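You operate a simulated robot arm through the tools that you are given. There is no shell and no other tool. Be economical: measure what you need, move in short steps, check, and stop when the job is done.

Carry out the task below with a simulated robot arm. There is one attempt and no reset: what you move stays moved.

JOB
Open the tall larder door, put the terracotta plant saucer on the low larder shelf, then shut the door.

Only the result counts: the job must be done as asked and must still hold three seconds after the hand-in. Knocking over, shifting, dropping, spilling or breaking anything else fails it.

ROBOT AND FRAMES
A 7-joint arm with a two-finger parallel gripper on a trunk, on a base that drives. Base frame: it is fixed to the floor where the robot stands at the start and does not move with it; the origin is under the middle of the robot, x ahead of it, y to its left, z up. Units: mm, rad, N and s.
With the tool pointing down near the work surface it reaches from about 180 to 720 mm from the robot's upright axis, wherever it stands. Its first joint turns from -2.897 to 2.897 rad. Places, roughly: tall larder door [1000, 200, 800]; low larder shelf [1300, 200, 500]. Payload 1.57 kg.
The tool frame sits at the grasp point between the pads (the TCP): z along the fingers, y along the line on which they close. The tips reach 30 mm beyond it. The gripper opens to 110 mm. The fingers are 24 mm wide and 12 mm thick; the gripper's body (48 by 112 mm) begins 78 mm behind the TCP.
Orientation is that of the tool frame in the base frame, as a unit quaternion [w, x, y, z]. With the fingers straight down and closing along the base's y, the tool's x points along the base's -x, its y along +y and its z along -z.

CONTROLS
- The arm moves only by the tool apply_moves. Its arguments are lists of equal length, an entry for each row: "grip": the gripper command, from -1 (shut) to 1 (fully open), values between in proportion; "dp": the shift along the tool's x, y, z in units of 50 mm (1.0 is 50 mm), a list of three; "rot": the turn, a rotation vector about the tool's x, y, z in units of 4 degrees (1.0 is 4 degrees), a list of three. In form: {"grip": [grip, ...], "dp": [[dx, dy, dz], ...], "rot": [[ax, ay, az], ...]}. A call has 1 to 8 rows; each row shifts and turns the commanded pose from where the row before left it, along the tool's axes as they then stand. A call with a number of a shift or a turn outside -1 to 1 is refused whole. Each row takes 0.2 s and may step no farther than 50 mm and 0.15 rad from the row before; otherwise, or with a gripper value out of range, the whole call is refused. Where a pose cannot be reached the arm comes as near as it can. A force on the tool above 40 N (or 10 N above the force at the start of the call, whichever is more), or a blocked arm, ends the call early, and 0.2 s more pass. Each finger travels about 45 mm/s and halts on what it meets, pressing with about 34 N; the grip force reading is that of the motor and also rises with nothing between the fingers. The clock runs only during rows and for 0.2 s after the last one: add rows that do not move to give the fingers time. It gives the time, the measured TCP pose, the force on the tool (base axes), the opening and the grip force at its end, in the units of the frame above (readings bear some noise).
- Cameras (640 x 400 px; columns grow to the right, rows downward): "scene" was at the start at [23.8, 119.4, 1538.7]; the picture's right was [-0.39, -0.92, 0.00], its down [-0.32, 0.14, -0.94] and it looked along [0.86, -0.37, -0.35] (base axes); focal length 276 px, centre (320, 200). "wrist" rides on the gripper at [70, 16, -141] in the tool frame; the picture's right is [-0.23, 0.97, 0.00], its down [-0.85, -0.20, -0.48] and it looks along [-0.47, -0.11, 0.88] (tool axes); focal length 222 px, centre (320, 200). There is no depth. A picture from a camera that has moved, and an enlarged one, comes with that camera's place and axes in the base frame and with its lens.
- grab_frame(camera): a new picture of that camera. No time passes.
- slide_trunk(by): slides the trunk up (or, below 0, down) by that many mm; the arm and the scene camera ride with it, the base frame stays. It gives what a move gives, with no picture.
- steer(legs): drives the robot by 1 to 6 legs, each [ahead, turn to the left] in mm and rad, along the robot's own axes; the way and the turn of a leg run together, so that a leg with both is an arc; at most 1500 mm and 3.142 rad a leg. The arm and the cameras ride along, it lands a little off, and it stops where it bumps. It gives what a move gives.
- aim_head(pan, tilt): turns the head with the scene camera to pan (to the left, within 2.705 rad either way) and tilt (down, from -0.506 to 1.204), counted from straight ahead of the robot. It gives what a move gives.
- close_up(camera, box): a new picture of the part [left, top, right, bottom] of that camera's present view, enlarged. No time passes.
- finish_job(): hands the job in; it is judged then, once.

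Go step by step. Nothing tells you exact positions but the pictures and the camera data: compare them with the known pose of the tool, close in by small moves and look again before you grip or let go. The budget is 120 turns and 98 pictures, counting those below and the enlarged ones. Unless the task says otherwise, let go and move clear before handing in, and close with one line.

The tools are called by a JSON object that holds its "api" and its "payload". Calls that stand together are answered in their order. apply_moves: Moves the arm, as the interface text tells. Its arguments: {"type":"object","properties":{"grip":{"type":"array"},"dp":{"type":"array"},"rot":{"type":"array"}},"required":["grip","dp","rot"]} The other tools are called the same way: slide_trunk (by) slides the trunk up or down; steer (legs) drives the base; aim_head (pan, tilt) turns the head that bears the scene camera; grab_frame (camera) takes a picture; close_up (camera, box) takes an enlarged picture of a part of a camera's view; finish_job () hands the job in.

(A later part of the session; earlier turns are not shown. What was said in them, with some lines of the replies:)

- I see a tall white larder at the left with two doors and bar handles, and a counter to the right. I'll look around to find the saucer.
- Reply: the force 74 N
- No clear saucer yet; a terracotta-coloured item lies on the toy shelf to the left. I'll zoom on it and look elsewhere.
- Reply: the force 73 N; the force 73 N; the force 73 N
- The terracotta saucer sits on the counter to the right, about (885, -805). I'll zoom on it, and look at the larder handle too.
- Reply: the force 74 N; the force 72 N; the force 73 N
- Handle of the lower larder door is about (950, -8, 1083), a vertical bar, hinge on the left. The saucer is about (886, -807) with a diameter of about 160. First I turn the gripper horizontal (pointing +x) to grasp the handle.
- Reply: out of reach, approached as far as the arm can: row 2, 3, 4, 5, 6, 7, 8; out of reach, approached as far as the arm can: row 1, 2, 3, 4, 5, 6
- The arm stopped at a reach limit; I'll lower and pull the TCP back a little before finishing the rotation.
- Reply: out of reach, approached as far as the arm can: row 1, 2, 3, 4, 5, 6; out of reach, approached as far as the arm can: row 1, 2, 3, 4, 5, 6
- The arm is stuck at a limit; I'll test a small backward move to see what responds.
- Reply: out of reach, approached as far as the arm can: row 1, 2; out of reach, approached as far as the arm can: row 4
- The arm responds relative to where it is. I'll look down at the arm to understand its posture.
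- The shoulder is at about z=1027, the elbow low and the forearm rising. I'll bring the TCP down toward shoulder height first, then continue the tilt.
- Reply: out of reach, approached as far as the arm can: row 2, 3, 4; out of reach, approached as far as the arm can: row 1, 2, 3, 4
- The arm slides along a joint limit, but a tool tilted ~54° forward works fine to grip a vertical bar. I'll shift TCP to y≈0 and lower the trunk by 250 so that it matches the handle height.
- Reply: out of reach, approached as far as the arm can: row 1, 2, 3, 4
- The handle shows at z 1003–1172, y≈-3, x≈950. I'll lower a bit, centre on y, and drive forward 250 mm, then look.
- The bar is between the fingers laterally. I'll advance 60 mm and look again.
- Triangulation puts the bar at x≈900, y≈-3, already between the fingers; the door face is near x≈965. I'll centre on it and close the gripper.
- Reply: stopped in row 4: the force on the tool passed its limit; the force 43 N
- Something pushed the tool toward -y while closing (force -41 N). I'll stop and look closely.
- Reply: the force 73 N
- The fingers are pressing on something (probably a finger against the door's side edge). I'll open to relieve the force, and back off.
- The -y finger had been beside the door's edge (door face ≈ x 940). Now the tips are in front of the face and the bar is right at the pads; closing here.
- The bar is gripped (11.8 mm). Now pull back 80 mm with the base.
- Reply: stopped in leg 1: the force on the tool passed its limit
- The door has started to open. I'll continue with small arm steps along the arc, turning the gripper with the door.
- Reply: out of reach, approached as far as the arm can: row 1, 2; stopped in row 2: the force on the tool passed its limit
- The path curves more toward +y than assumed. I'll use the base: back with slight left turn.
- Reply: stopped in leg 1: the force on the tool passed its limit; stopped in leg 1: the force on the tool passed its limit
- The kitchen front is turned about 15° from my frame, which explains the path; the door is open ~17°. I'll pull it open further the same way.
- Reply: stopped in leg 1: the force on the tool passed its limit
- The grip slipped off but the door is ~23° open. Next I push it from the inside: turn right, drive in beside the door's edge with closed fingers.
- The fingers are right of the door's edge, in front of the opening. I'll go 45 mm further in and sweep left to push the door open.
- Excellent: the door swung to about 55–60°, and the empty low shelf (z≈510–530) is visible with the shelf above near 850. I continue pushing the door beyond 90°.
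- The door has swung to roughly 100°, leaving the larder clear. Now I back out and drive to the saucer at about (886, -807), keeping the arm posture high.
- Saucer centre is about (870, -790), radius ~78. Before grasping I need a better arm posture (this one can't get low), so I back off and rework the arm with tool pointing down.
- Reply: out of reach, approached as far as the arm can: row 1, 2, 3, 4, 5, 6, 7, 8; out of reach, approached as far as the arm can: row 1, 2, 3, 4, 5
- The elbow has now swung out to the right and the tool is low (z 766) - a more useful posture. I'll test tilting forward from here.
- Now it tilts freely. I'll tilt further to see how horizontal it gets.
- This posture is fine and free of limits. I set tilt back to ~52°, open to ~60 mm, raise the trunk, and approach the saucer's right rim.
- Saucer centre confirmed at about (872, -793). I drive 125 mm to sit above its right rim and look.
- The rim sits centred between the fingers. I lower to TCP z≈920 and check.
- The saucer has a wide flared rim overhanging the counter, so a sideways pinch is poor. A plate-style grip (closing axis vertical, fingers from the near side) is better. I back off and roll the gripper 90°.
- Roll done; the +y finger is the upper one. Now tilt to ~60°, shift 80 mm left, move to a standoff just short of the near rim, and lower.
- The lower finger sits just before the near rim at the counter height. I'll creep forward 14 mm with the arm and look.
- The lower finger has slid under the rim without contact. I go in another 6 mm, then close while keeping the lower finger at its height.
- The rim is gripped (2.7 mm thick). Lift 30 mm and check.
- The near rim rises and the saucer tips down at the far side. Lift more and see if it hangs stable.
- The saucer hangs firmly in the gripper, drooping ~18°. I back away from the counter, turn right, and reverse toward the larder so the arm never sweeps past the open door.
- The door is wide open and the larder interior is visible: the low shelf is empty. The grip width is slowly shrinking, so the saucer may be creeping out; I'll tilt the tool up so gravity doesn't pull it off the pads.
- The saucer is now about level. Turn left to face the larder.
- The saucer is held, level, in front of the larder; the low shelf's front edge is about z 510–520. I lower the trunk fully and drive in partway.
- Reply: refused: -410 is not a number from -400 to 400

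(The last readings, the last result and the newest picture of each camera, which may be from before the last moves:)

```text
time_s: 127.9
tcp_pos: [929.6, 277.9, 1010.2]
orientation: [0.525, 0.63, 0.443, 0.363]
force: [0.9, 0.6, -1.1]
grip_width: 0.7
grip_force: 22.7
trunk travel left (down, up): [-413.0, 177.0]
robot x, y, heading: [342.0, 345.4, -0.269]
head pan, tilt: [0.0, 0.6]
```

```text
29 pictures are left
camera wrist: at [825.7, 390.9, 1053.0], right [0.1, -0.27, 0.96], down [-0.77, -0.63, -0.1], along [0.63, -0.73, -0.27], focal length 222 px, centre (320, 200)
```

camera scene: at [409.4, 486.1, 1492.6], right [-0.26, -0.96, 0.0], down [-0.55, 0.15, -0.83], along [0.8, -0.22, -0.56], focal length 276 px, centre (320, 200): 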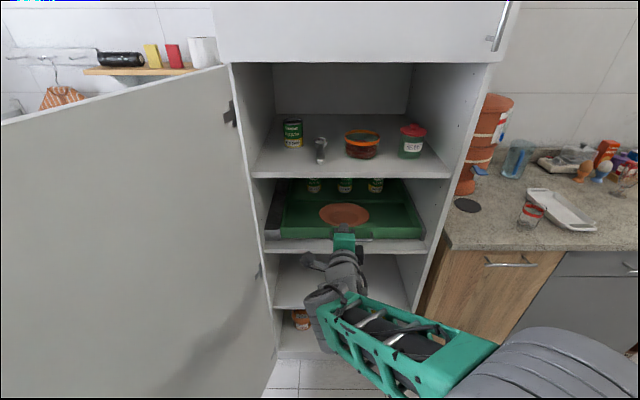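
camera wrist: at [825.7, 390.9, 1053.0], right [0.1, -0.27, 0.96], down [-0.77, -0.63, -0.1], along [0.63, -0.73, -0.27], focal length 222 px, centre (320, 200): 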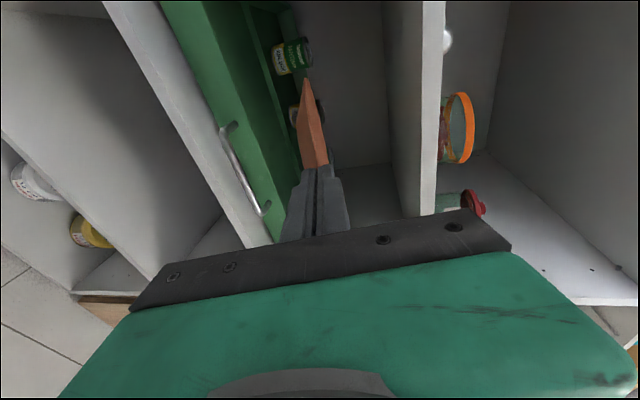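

The trunk command was refused but the drive went through; I back out 120 mm, then lower in two steps.

{"api": "steer", "payload": {"legs": [[-120, 0]]}}

{"api": "slide_trunk", "payload": {"by": -300}}

{"api": "slide_trunk", "payload": {"by": -112}}

{"api": "grab_frame", "payload": {"camera": "wrist"}}

{"api": "grab_frame", "payload": {"camera": "scene"}}

```text
time_s: 129.1
tcp_pos: [813.2, 310.9, 1010.2]
orientation: [0.525, 0.629, 0.443, 0.363]
force: [0.2, 0.9, -1.2]
grip_width: 0.6
grip_force: 22.7
trunk travel left (down, up): [-413.0, 177.0]
robot x, y, heading: [232.4, 375.7, -0.265]
head pan, tilt: [0.0, 0.6]
```

```text
time_s: 132.1
tcp_pos: [813.5, 309.5, 711.7]
orientation: [0.525, 0.63, 0.443, 0.363]
force: [0.1, -0.8, -0.4]
grip_width: 0.7
grip_force: 22.9
trunk travel left (down, up): [-113.0, 477.0]
robot x, y, heading: [225.7, 374.1, -0.264]
head pan, tilt: [0.0, 0.6]
```

```text
time_s: 133.5
tcp_pos: [812.5, 309.2, 600.0]
orientation: [0.525, 0.63, 0.443, 0.363]
force: [0.3, 0.6, -1.0]
grip_width: 0.7
grip_force: 22.8
trunk travel left (down, up): [-1.0, 589.0]
robot x, y, heading: [228.2, 378.6, -0.268]
head pan, tilt: [0.0, 0.6]
```

```text
28 pictures are left
camera wrist: at [710.5, 422.0, 641.1], right [0.1, -0.27, 0.96], down [-0.77, -0.63, -0.1], along [0.63, -0.73, -0.27], focal length 222 px, centre (320, 200)
```

wrist: 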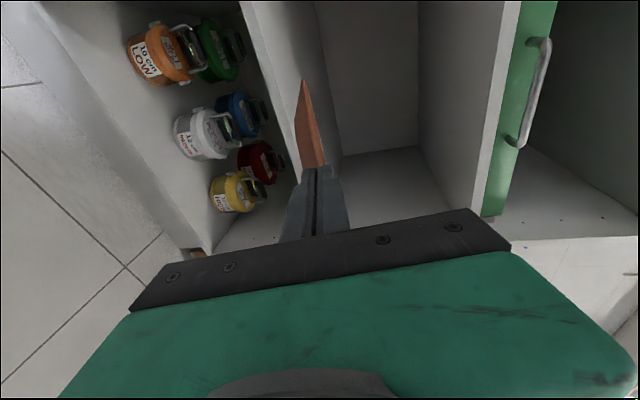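

```text
27 pictures are left
camera scene: at [294.3, 517.5, 1080.6], right [-0.26, -0.96, 0.0], down [-0.55, 0.15, -0.83], along [0.8, -0.22, -0.56], focal length 276 px, centre (320, 200)
```

scene: 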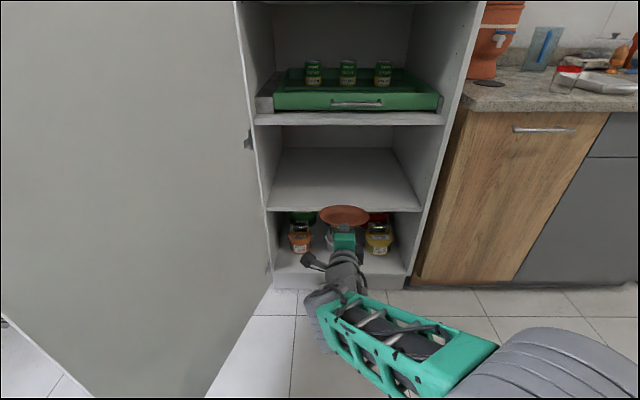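

The saucer is now at shelf height level, ~65 mm above the low shelf (z≈508). Drive in 200 mm, check, then the rest.

{"api": "steer", "payload": {"legs": [[200, 0]]}}

{"api": "grab_frame", "payload": {"camera": "wrist"}}

{"api": "grab_frame", "payload": {"camera": "scene"}}

```text
time_s: 135.1
tcp_pos: [1005.2, 257.9, 598.5]
orientation: [0.525, 0.63, 0.443, 0.363]
force: [-1.1, -0.2, -2.0]
grip_width: 0.5
grip_force: 22.7
trunk travel left (down, up): [-1.0, 589.0]
robot x, y, heading: [422.0, 323.0, -0.267]
head pan, tilt: [0.0, 0.6]
```

```text
26 pictures are left
camera wrist: at [902.0, 369.6, 641.0], right [0.1, -0.27, 0.96], down [-0.77, -0.63, -0.1], along [0.63, -0.73, -0.27], focal length 222 px, centre (320, 200)
```

wrist: 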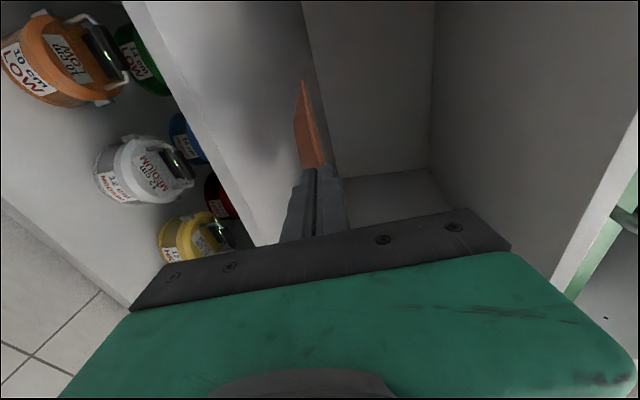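

```text
25 pictures are left
camera scene: at [485.8, 465.0, 1080.6], right [-0.26, -0.96, 0.0], down [-0.55, 0.15, -0.83], along [0.8, -0.22, -0.56], focal length 276 px, centre (320, 200)
```

scene: 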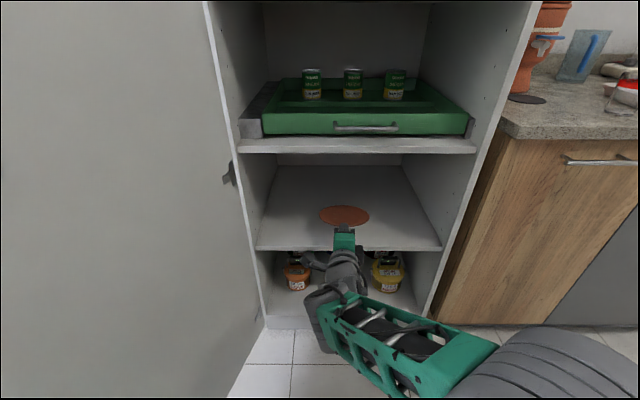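

Clearance looks good. Drive in the remaining 88 mm, then lower with small arm steps.

{"api": "steer", "payload": {"legs": [[88, 0]]}}

{"api": "apply_moves", "payload": {"grip": [-1, -1, -1, -1], "dp": [[0, -0.197, 0.037], [0, -0.197, 0.037], [0, -0.197, 0.037], [0, -0.197, 0.037]], "rot": [[0, 0, 0], [0, 0, 0], [0, 0, 0], [0, 0, 0]]}}

{"api": "grab_frame", "payload": {"camera": "wrist"}}

{"api": "grab_frame", "payload": {"camera": "scene"}}

```text
time_s: 136.2
tcp_pos: [1089.5, 233.9, 599.3]
orientation: [0.525, 0.629, 0.444, 0.363]
force: [0.2, 0.1, -0.3]
grip_width: 0.5
grip_force: 22.8
trunk travel left (down, up): [-1.0, 589.0]
robot x, y, heading: [506.2, 300.8, -0.269]
head pan, tilt: [0.0, 0.6]
```

```text
time_s: 137.2
tcp_pos: [1089.2, 234.7, 560.8]
orientation: [0.525, 0.629, 0.444, 0.362]
force: [-0.5, -0.5, -0.3]
grip_width: 0.3
grip_force: 22.6
trunk travel left (down, up): [-1.0, 589.0]
robot x, y, heading: [502.9, 297.9, -0.265]
head pan, tilt: [0.0, 0.6]
```

```text
24 pictures are left
camera wrist: at [986.2, 346.9, 601.4], right [0.1, -0.27, 0.96], down [-0.77, -0.63, -0.1], along [0.63, -0.73, -0.27], focal length 222 px, centre (320, 200)
```

wrist: 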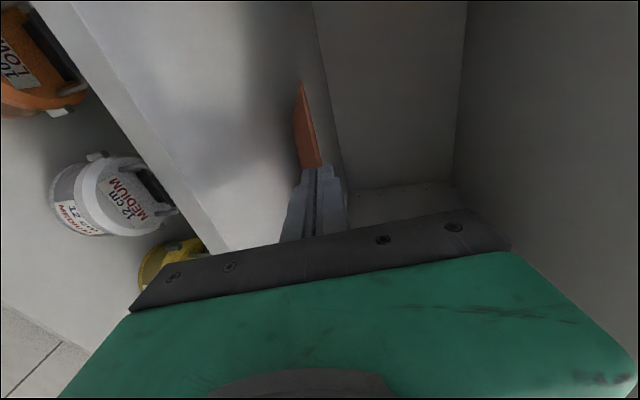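

```text
23 pictures are left
camera scene: at [570.3, 442.0, 1080.6], right [-0.26, -0.96, 0.0], down [-0.55, 0.15, -0.83], along [0.8, -0.22, -0.56], focal length 276 px, centre (320, 200)
```

scene: 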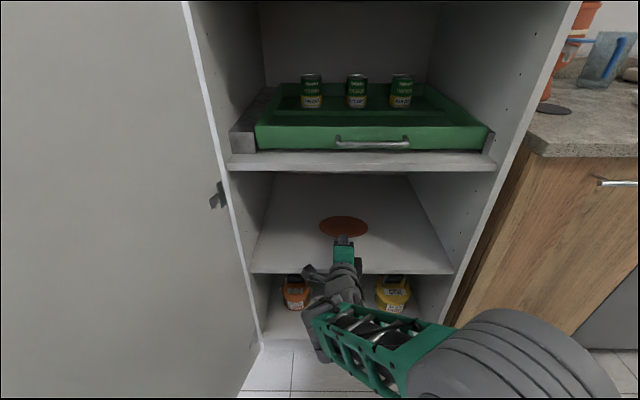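

Continue lowering gently toward the shelf.

{"api": "apply_moves", "payload": {"grip": [-1, -1, -1], "dp": [[0, -0.118, 0.022], [0, -0.118, 0.022], [0, -0.118, 0.022]], "rot": [[0, 0, 0], [0, 0, 0], [0, 0, 0]]}}

{"api": "close_up", "payload": {"camera": "wrist", "box": [200, 60, 440, 210]}}

```text
time_s: 138.0
tcp_pos: [1089.2, 234.2, 541.3]
orientation: [0.525, 0.629, 0.443, 0.364]
force: [-0.1, 0.0, -0.1]
grip_width: 0.1
grip_force: 22.7
trunk travel left (down, up): [-1.0, 589.0]
robot x, y, heading: [503.6, 302.3, -0.269]
head pan, tilt: [0.0, 0.6]
```

```text
2.67 times, centred on (320, 135) of wrist
camera zoom: at [986.4, 346.7, 582.9], right [0.1, -0.27, 0.96], down [-0.77, -0.63, -0.1], along [0.63, -0.73, -0.27], focal length 592 px, centre (320, 373)
```

zoom: 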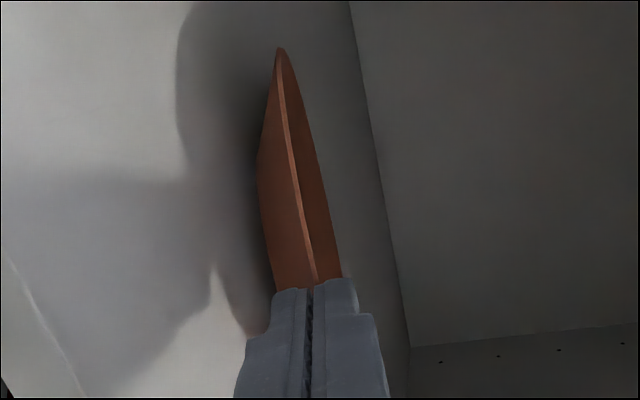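

The base is just above its shadow. Lower a few mm more.

{"api": "apply_moves", "payload": {"grip": [-1, -1], "dp": [[0, -0.08, 0.015], [0, -0.08, 0.015]], "rot": [[0, 0, 0], [0, 0, 0]]}}

{"api": "close_up", "payload": {"camera": "wrist", "box": [200, 60, 440, 210]}}

```text
time_s: 138.6
tcp_pos: [1088.8, 234.7, 534.0]
orientation: [0.525, 0.629, 0.443, 0.364]
force: [0.1, 0.1, -1.6]
grip_width: 0.3
grip_force: 22.6
trunk travel left (down, up): [-1.0, 589.0]
robot x, y, heading: [507.0, 300.1, -0.262]
head pan, tilt: [0.0, 0.6]
```

```text
2.67 times, centred on (320, 135) of wrist
camera zoom: at [986.4, 347.1, 575.1], right [0.1, -0.27, 0.96], down [-0.77, -0.63, -0.1], along [0.63, -0.73, -0.27], focal length 592 px, centre (320, 373)
```

zoom: 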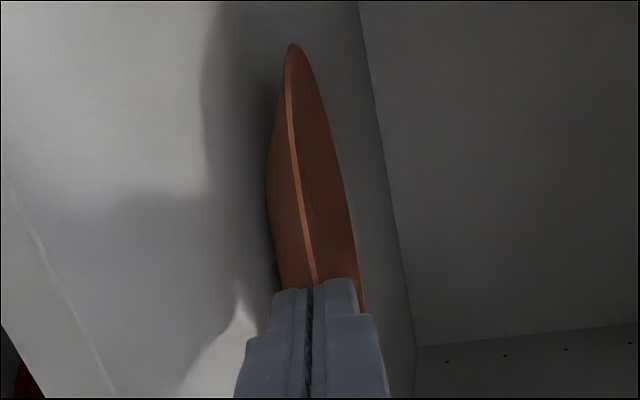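

The saucer has touched the shelf and is levelling. A bit lower, then release slowly.

{"api": "apply_moves", "payload": {"grip": [-1, -1], "dp": [[0, -0.06, 0.01], [0, -0.04, 0.01]], "rot": [[0, 0, 0], [0, 0, 0]]}}

{"api": "close_up", "payload": {"camera": "wrist", "box": [200, 60, 440, 210]}}

```text
time_s: 139.2
tcp_pos: [1089.2, 235.1, 528.8]
orientation: [0.524, 0.63, 0.443, 0.364]
force: [0.0, 0.2, 0.4]
grip_width: 0.2
grip_force: 22.3
trunk travel left (down, up): [-1.0, 589.0]
robot x, y, heading: [502.8, 298.3, -0.266]
head pan, tilt: [0.0, 0.6]
```

```text
2.67 times, centred on (320, 135) of wrist
camera zoom: at [986.4, 347.0, 569.8], right [0.1, -0.27, 0.96], down [-0.77, -0.63, -0.1], along [0.63, -0.73, -0.27], focal length 592 px, centre (320, 373)
```

zoom: 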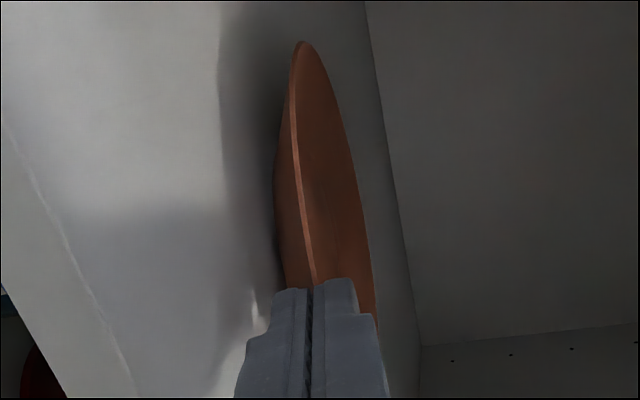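

Saucer is basically level on the shelf. Open a little and withdraw backwards.

{"api": "apply_moves", "payload": {"grip": [-0.93, -0.87, -0.87], "dp": [[0, 0, 0], [0, 0.02, 0], [0, 0, 0]], "rot": [[0, 0, 0], [0, 0, 0], [0, 0, 0]]}}

{"api": "close_up", "payload": {"camera": "wrist", "box": [200, 60, 440, 210]}}

```text
time_s: 140.0
tcp_pos: [1089.9, 235.0, 529.5]
orientation: [0.525, 0.629, 0.444, 0.363]
force: [-0.2, -0.5, -0.1]
grip_width: 7.4
grip_force: 0.2
trunk travel left (down, up): [-1.0, 589.0]
robot x, y, heading: [503.8, 297.6, -0.266]
head pan, tilt: [0.0, 0.6]
```

```text
2.67 times, centred on (320, 135) of wrist
camera zoom: at [986.7, 347.0, 570.8], right [0.1, -0.27, 0.96], down [-0.77, -0.63, -0.1], along [0.63, -0.73, -0.27], focal length 592 px, centre (320, 373)
```

zoom: 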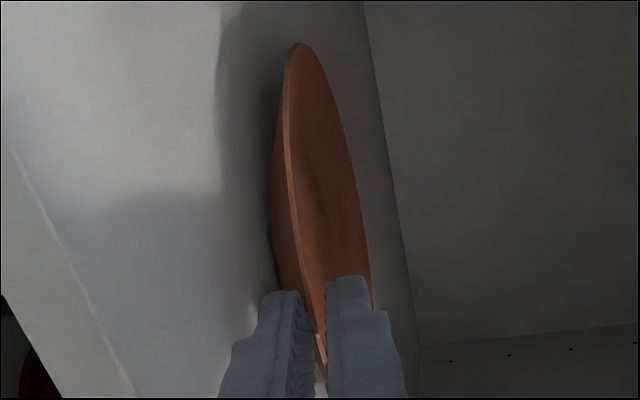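

Released, the rim lies freely between the fingers. Withdraw horizontally.

{"api": "apply_moves", "payload": {"grip": [-0.87, -0.87, -0.87, -0.87], "dp": [[0, -0.05, -0.28], [0, -0.05, -0.28], [0, -0.05, -0.28], [0, -0.05, -0.28]], "rot": [[0, 0, 0], [0, 0, 0], [0, 0, 0], [0, 0, 0]]}}

{"api": "grab_frame", "payload": {"camera": "wrist"}}

```text
time_s: 141.0
tcp_pos: [1036.0, 253.4, 529.3]
orientation: [0.524, 0.629, 0.444, 0.363]
force: [0.0, 0.1, 0.2]
grip_width: 7.2
grip_force: 0.1
trunk travel left (down, up): [-1.0, 589.0]
robot x, y, heading: [504.9, 298.6, -0.264]
head pan, tilt: [0.0, 0.6]
```

```text
18 pictures are left
camera wrist: at [933.1, 366.0, 571.8], right [0.1, -0.27, 0.96], down [-0.77, -0.63, -0.1], along [0.63, -0.73, -0.27], focal length 222 px, centre (320, 200)
```

wrist: 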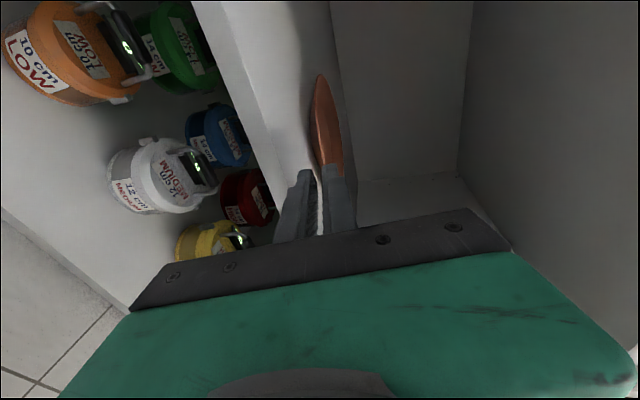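

The saucer rests on the shelf and the fingers are clear. Back out.

{"api": "steer", "payload": {"legs": [[-300, 0]]}}

{"api": "aim_head", "payload": {"pan": 0.1, "tilt": 0.45}}

{"api": "grab_frame", "payload": {"camera": "scene"}}

```text
time_s: 143.0
tcp_pos: [747.7, 334.1, 530.2]
orientation: [0.523, 0.629, 0.445, 0.365]
force: [-1.3, 0.1, 1.1]
grip_width: 7.0
grip_force: 0.0
trunk travel left (down, up): [-1.0, 589.0]
robot x, y, heading: [217.7, 374.2, -0.259]
head pan, tilt: [0.0, 0.6]
```

```text
time_s: 143.7
tcp_pos: [747.3, 333.8, 529.4]
orientation: [0.524, 0.628, 0.445, 0.364]
force: [-0.4, -0.2, 0.0]
grip_width: 7.0
grip_force: 0.0
trunk travel left (down, up): [-1.0, 589.0]
robot x, y, heading: [212.0, 374.6, -0.261]
head pan, tilt: [0.099, 0.45]
```

```text
17 pictures are left
camera scene: at [286.7, 528.1, 1094.1], right [-0.16, -0.99, 0.0], down [-0.43, 0.07, -0.9], along [0.89, -0.15, -0.44], focal length 276 px, centre (320, 200)
```

scene: 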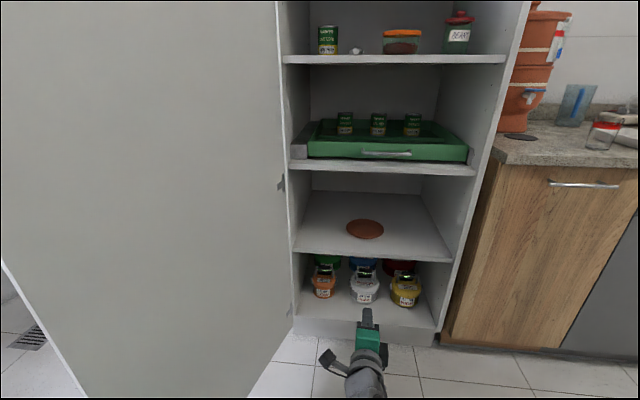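

The saucer sits fine on the low shelf. Now to shut the door (open ~115–120°): I raise the trunk, turn left clear of the door, drive around to its outer side, then sweep it closed.

{"api": "slide_trunk", "payload": {"by": 270}}

{"api": "steer", "payload": {"legs": [[-40, 0], [0, 0.83], [0, 0.83]]}}

{"api": "steer", "payload": {"legs": [[610, 0]]}}

{"api": "aim_head", "payload": {"pan": -1.2, "tilt": 0.4}}

{"api": "grab_frame", "payload": {"camera": "scene"}}

```text
time_s: 146.5
tcp_pos: [747.6, 333.0, 799.4]
orientation: [0.524, 0.628, 0.445, 0.365]
force: [0.4, -0.1, -0.1]
grip_width: 7.1
grip_force: 0.0
trunk travel left (down, up): [-271.0, 319.0]
robot x, y, heading: [214.1, 378.4, -0.264]
head pan, tilt: [0.099, 0.45]
```

```text
time_s: 151.7
tcp_pos: [174.2, 922.0, 799.6]
orientation: [0.087, 0.098, 0.764, 0.632]
force: [0.6, -0.5, 0.0]
grip_width: 7.2
grip_force: 0.0
trunk travel left (down, up): [-271.0, 319.0]
robot x, y, heading: [177.3, 383.7, 1.396]
head pan, tilt: [0.099, 0.45]
```

```text
time_s: 155.1
tcp_pos: [276.8, 1514.2, 799.8]
orientation: [0.084, 0.094, 0.763, 0.633]
force: [-0.2, -0.7, 0.2]
grip_width: 7.4
grip_force: 0.0
trunk travel left (down, up): [-271.0, 319.0]
robot x, y, heading: [283.5, 980.6, 1.399]
head pan, tilt: [0.099, 0.45]
```

```text
time_s: 156.6
tcp_pos: [277.3, 1515.2, 799.1]
orientation: [0.084, 0.095, 0.764, 0.633]
force: [0.5, -0.5, 0.0]
grip_width: 7.1
grip_force: 0.1
trunk travel left (down, up): [-271.0, 319.0]
robot x, y, heading: [283.3, 976.9, 1.397]
head pan, tilt: [-1.201, 0.4]
```

```text
16 pictures are left
camera scene: at [208.3, 967.8, 1368.8], right [0.2, -0.98, 0.0], down [-0.38, -0.08, -0.92], along [0.9, 0.18, -0.39], focal length 276 px, centre (320, 200)
```

scene: 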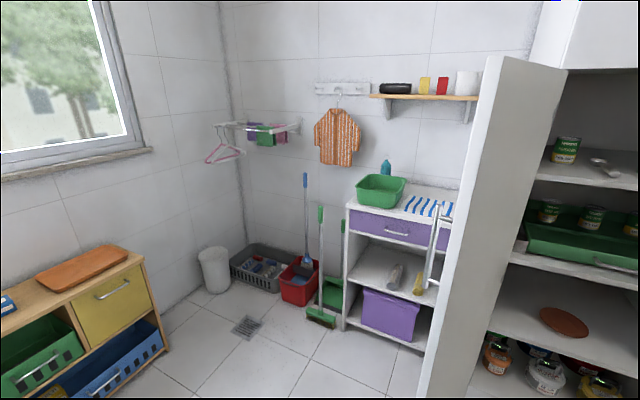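

From the door's outer side I see the door edge-on with the tip near (603, 839). I extend the arm, close the gripper and sweep right.

{"api": "apply_moves", "payload": {"grip": [-1, -1, -1, -1], "dp": [[0, 0, 0.5], [0, 0, 0.5], [0, 0, 0.5], [0, 0, 0.5]], "rot": [[0, 0, 0], [0, 0, 0], [0, 0, 0], [0, 0, 0]]}}

{"api": "steer", "payload": {"legs": [[0, -1.4]]}}

{"api": "steer", "payload": {"legs": [[0, -0.6]]}}

{"api": "aim_head", "payload": {"pan": 0.0, "tilt": 0.45}}

{"api": "grab_frame", "payload": {"camera": "scene"}}

```text
time_s: 157.6
tcp_pos: [303.2, 1610.0, 781.0]
orientation: [0.084, 0.095, 0.764, 0.632]
force: [-0.9, 0.1, 0.5]
grip_width: 0.2
grip_force: 21.4
trunk travel left (down, up): [-271.0, 319.0]
robot x, y, heading: [284.0, 979.1, 1.4]
head pan, tilt: [-1.201, 0.4]
```

```text
time_s: 161.4
tcp_pos: [902.6, 1075.0, 780.7]
orientation: [0.47, 0.561, 0.526, 0.432]
force: [-0.2, 0.3, 0.1]
grip_width: 0.2
grip_force: 21.2
trunk travel left (down, up): [-271.0, 319.0]
robot x, y, heading: [278.1, 981.6, 0.01]
head pan, tilt: [-1.201, 0.4]
```

```text
time_s: 163.4
tcp_pos: [849.9, 709.4, 781.2]
orientation: [0.576, 0.692, 0.338, 0.275]
force: [-0.2, 0.1, 0.1]
grip_width: 0.2
grip_force: 21.2
trunk travel left (down, up): [-271.0, 319.0]
robot x, y, heading: [283.3, 981.8, -0.582]
head pan, tilt: [-1.201, 0.4]
```

```text
time_s: 164.8
tcp_pos: [849.2, 710.6, 781.2]
orientation: [0.576, 0.692, 0.338, 0.276]
force: [-0.5, 0.3, -0.4]
grip_width: 0.0
grip_force: 21.7
trunk travel left (down, up): [-271.0, 319.0]
robot x, y, heading: [282.0, 986.5, -0.588]
head pan, tilt: [0.0, 0.45]
```

```text
15 pictures are left
camera scene: at [392.1, 1093.4, 1364.1], right [-0.55, -0.83, 0.0], down [-0.36, 0.24, -0.9], along [0.75, -0.5, -0.44], focal length 276 px, centre (320, 200)
```

scene: 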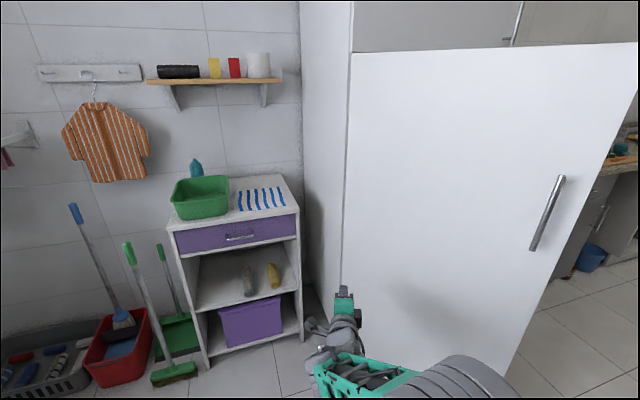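

The door is swinging shut. Continue sweeping.

{"api": "steer", "payload": {"legs": [[0, -0.35]]}}

{"api": "steer", "payload": {"legs": [[0, -0.3]]}}

{"api": "aim_head", "payload": {"pan": 0.3, "tilt": 0.4}}

{"api": "grab_frame", "payload": {"camera": "scene"}}

```text
time_s: 166.3
tcp_pos: [721.6, 530.9, 780.9]
orientation: [0.615, 0.74, 0.213, 0.171]
force: [0.1, 0.7, 0.1]
grip_width: 0.0
grip_force: 21.8
trunk travel left (down, up): [-271.0, 319.0]
robot x, y, heading: [283.9, 979.0, -0.933]
head pan, tilt: [0.0, 0.45]
```

```text
time_s: 167.7
tcp_pos: [571.2, 420.9, 780.4]
orientation: [0.633, 0.763, 0.1, 0.078]
force: [0.2, -0.2, 0.1]
grip_width: 0.0
grip_force: 21.2
trunk travel left (down, up): [-271.0, 319.0]
robot x, y, heading: [282.2, 978.4, -1.234]
head pan, tilt: [0.0, 0.45]
```

```text
time_s: 168.4
tcp_pos: [570.7, 422.6, 781.3]
orientation: [0.633, 0.764, 0.101, 0.078]
force: [-0.8, -0.5, -0.1]
grip_width: 0.1
grip_force: 21.0
trunk travel left (down, up): [-271.0, 319.0]
robot x, y, heading: [281.7, 979.6, -1.233]
head pan, tilt: [0.3, 0.4]
```

```text
14 pictures are left
camera scene: at [461.3, 1015.6, 1368.8], right [-0.8, -0.59, 0.0], down [-0.23, 0.31, -0.92], along [0.55, -0.74, -0.39], focal length 276 px, centre (320, 200)
```

scene: 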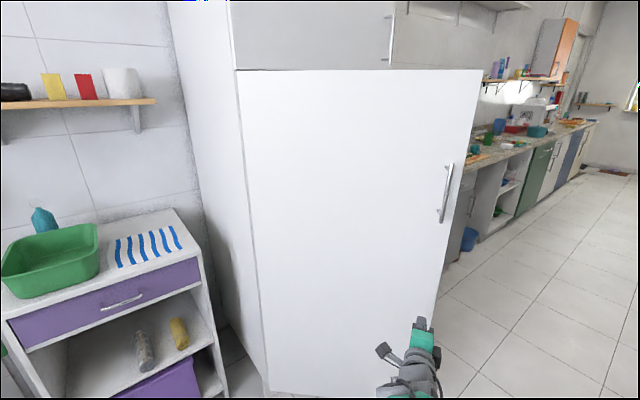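

The door is now ~42° open. Next I push its outer face by driving forward, contacting nearer its middle.

{"api": "steer", "payload": {"legs": [[0, 0.15], [350, 0]]}}

{"api": "grab_frame", "payload": {"camera": "scene"}}

```text
time_s: 171.3
tcp_pos: [814.6, 162.6, 781.1]
orientation: [0.626, 0.753, 0.158, 0.125]
force: [0.0, -0.2, 0.3]
grip_width: 0.0
grip_force: 21.0
trunk travel left (down, up): [-271.0, 319.0]
robot x, y, heading: [444.7, 672.5, -1.086]
head pan, tilt: [0.3, 0.4]
```

```text
13 pictures are left
camera scene: at [617.7, 734.2, 1368.8], right [-0.7, -0.71, 0.0], down [-0.28, 0.27, -0.92], along [0.65, -0.65, -0.39], focal length 276 px, centre (320, 200)
```

scene: 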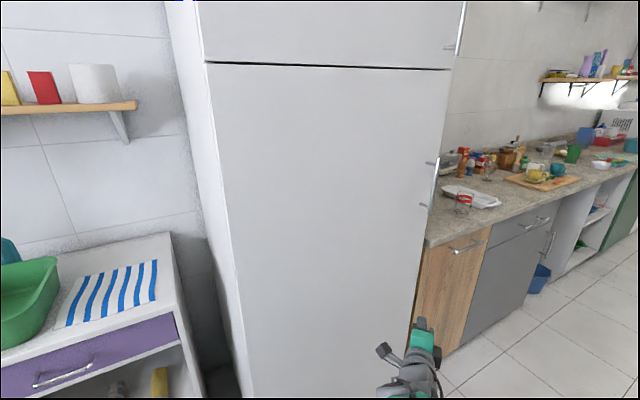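

The door appears shut or nearly so. Zoom on the seam to check.

{"api": "close_up", "payload": {"camera": "scene", "box": [380, 20, 500, 95]}}

{"api": "close_up", "payload": {"camera": "scene", "box": [360, 130, 520, 330]}}

```text
5.33 times, centred on (440, 58) of scene
camera zoom: at [617.7, 734.2, 1368.8], right [-0.7, -0.71, 0.0], down [-0.28, 0.27, -0.92], along [0.65, -0.65, -0.39], focal length 1474 px, centre (-320, 960)
```

zoom: 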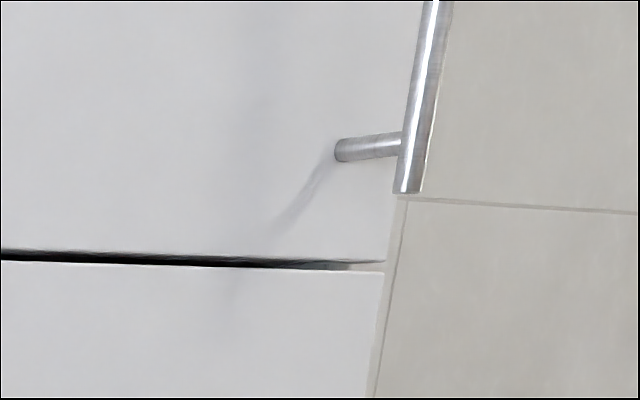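

```text
2.00 times, centred on (440, 230) of scene
camera zoom: at [617.7, 734.2, 1368.8], right [-0.7, -0.71, 0.0], down [-0.28, 0.27, -0.92], along [0.65, -0.65, -0.39], focal length 553 px, centre (80, 140)
```

zoom: 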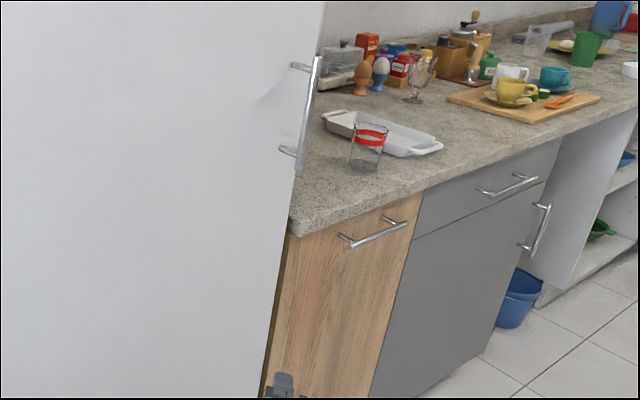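

It looks flush. To be sure, I give it a gentle push on the face with the closed fingers.

{"api": "steer", "payload": {"legs": [[0, 0.2], [60, 0]]}}

{"api": "steer", "payload": {"legs": [[70, 0]]}}

{"api": "grab_frame", "payload": {"camera": "wrist"}}

```text
time_s: 173.1
tcp_pos: [949.0, 199.8, 781.1]
orientation: [0.61, 0.734, 0.232, 0.188]
force: [-0.3, 0.6, -0.2]
grip_width: 0.1
grip_force: 21.7
trunk travel left (down, up): [-271.0, 319.0]
robot x, y, heading: [484.1, 621.8, -0.882]
head pan, tilt: [0.3, 0.4]
```

```text
time_s: 174.0
tcp_pos: [966.2, 175.9, 780.2]
orientation: [0.611, 0.733, 0.236, 0.184]
force: [-15.6, 15.4, 8.9]
grip_width: 0.1
grip_force: 21.3
trunk travel left (down, up): [-271.0, 319.0]
robot x, y, heading: [509.1, 596.2, -0.886]
head pan, tilt: [0.3, 0.4]
stopped in leg 1: the force on the tool passed its limit (the readings are from after the stop); the commanded pose is now the measured one
```

```text
10 pictures are left
camera wrist: at [948.3, 327.4, 821.5], right [-0.07, -0.27, 0.96], down [-0.99, -0.07, -0.09], along [0.09, -0.96, -0.26], focal length 222 px, centre (320, 200)
```

wrist: 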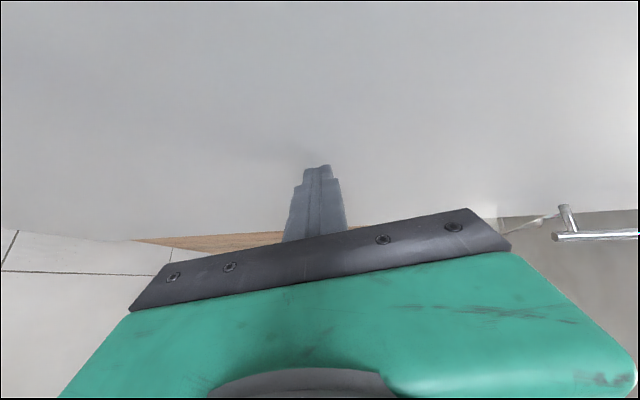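

Firm resistance with the face at its closed plane: the door is shut. Back away and take a final look.

{"api": "steer", "payload": {"legs": [[-300, 0]]}}

{"api": "aim_head", "payload": {"pan": 0.5, "tilt": 0.4}}

{"api": "grab_frame", "payload": {"camera": "scene"}}

```text
time_s: 176.0
tcp_pos: [777.8, 405.4, 778.5]
orientation: [0.61, 0.734, 0.236, 0.184]
force: [0.9, -0.2, -0.6]
grip_width: 0.0
grip_force: 20.9
trunk travel left (down, up): [-271.0, 319.0]
robot x, y, heading: [318.7, 823.7, -0.879]
head pan, tilt: [0.3, 0.4]
```

```text
time_s: 176.7
tcp_pos: [778.8, 406.5, 780.0]
orientation: [0.61, 0.733, 0.237, 0.184]
force: [0.4, 0.1, 0.3]
grip_width: 0.2
grip_force: 21.3
trunk travel left (down, up): [-271.0, 319.0]
robot x, y, heading: [315.9, 828.4, -0.882]
head pan, tilt: [0.499, 0.4]
```

```text
9 pictures are left
camera scene: at [481.9, 939.8, 1368.8], right [-0.37, -0.93, 0.0], down [-0.36, 0.14, -0.92], along [0.85, -0.34, -0.39], focal length 276 px, centre (320, 200)
```

scene: 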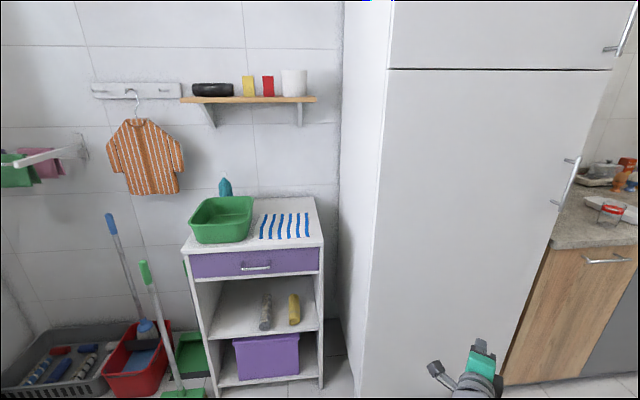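

The larder door is shut flush and the robot is clear of it, so I'm handing in.

{"api": "finish_job", "payload": {}}

```text
The job is handed in.
```

I put the terracotta saucer on the low larder shelf and shut the larder door, then backed the robot clear. My last picture shows the door flush. I saw no other item knocked or shifted.
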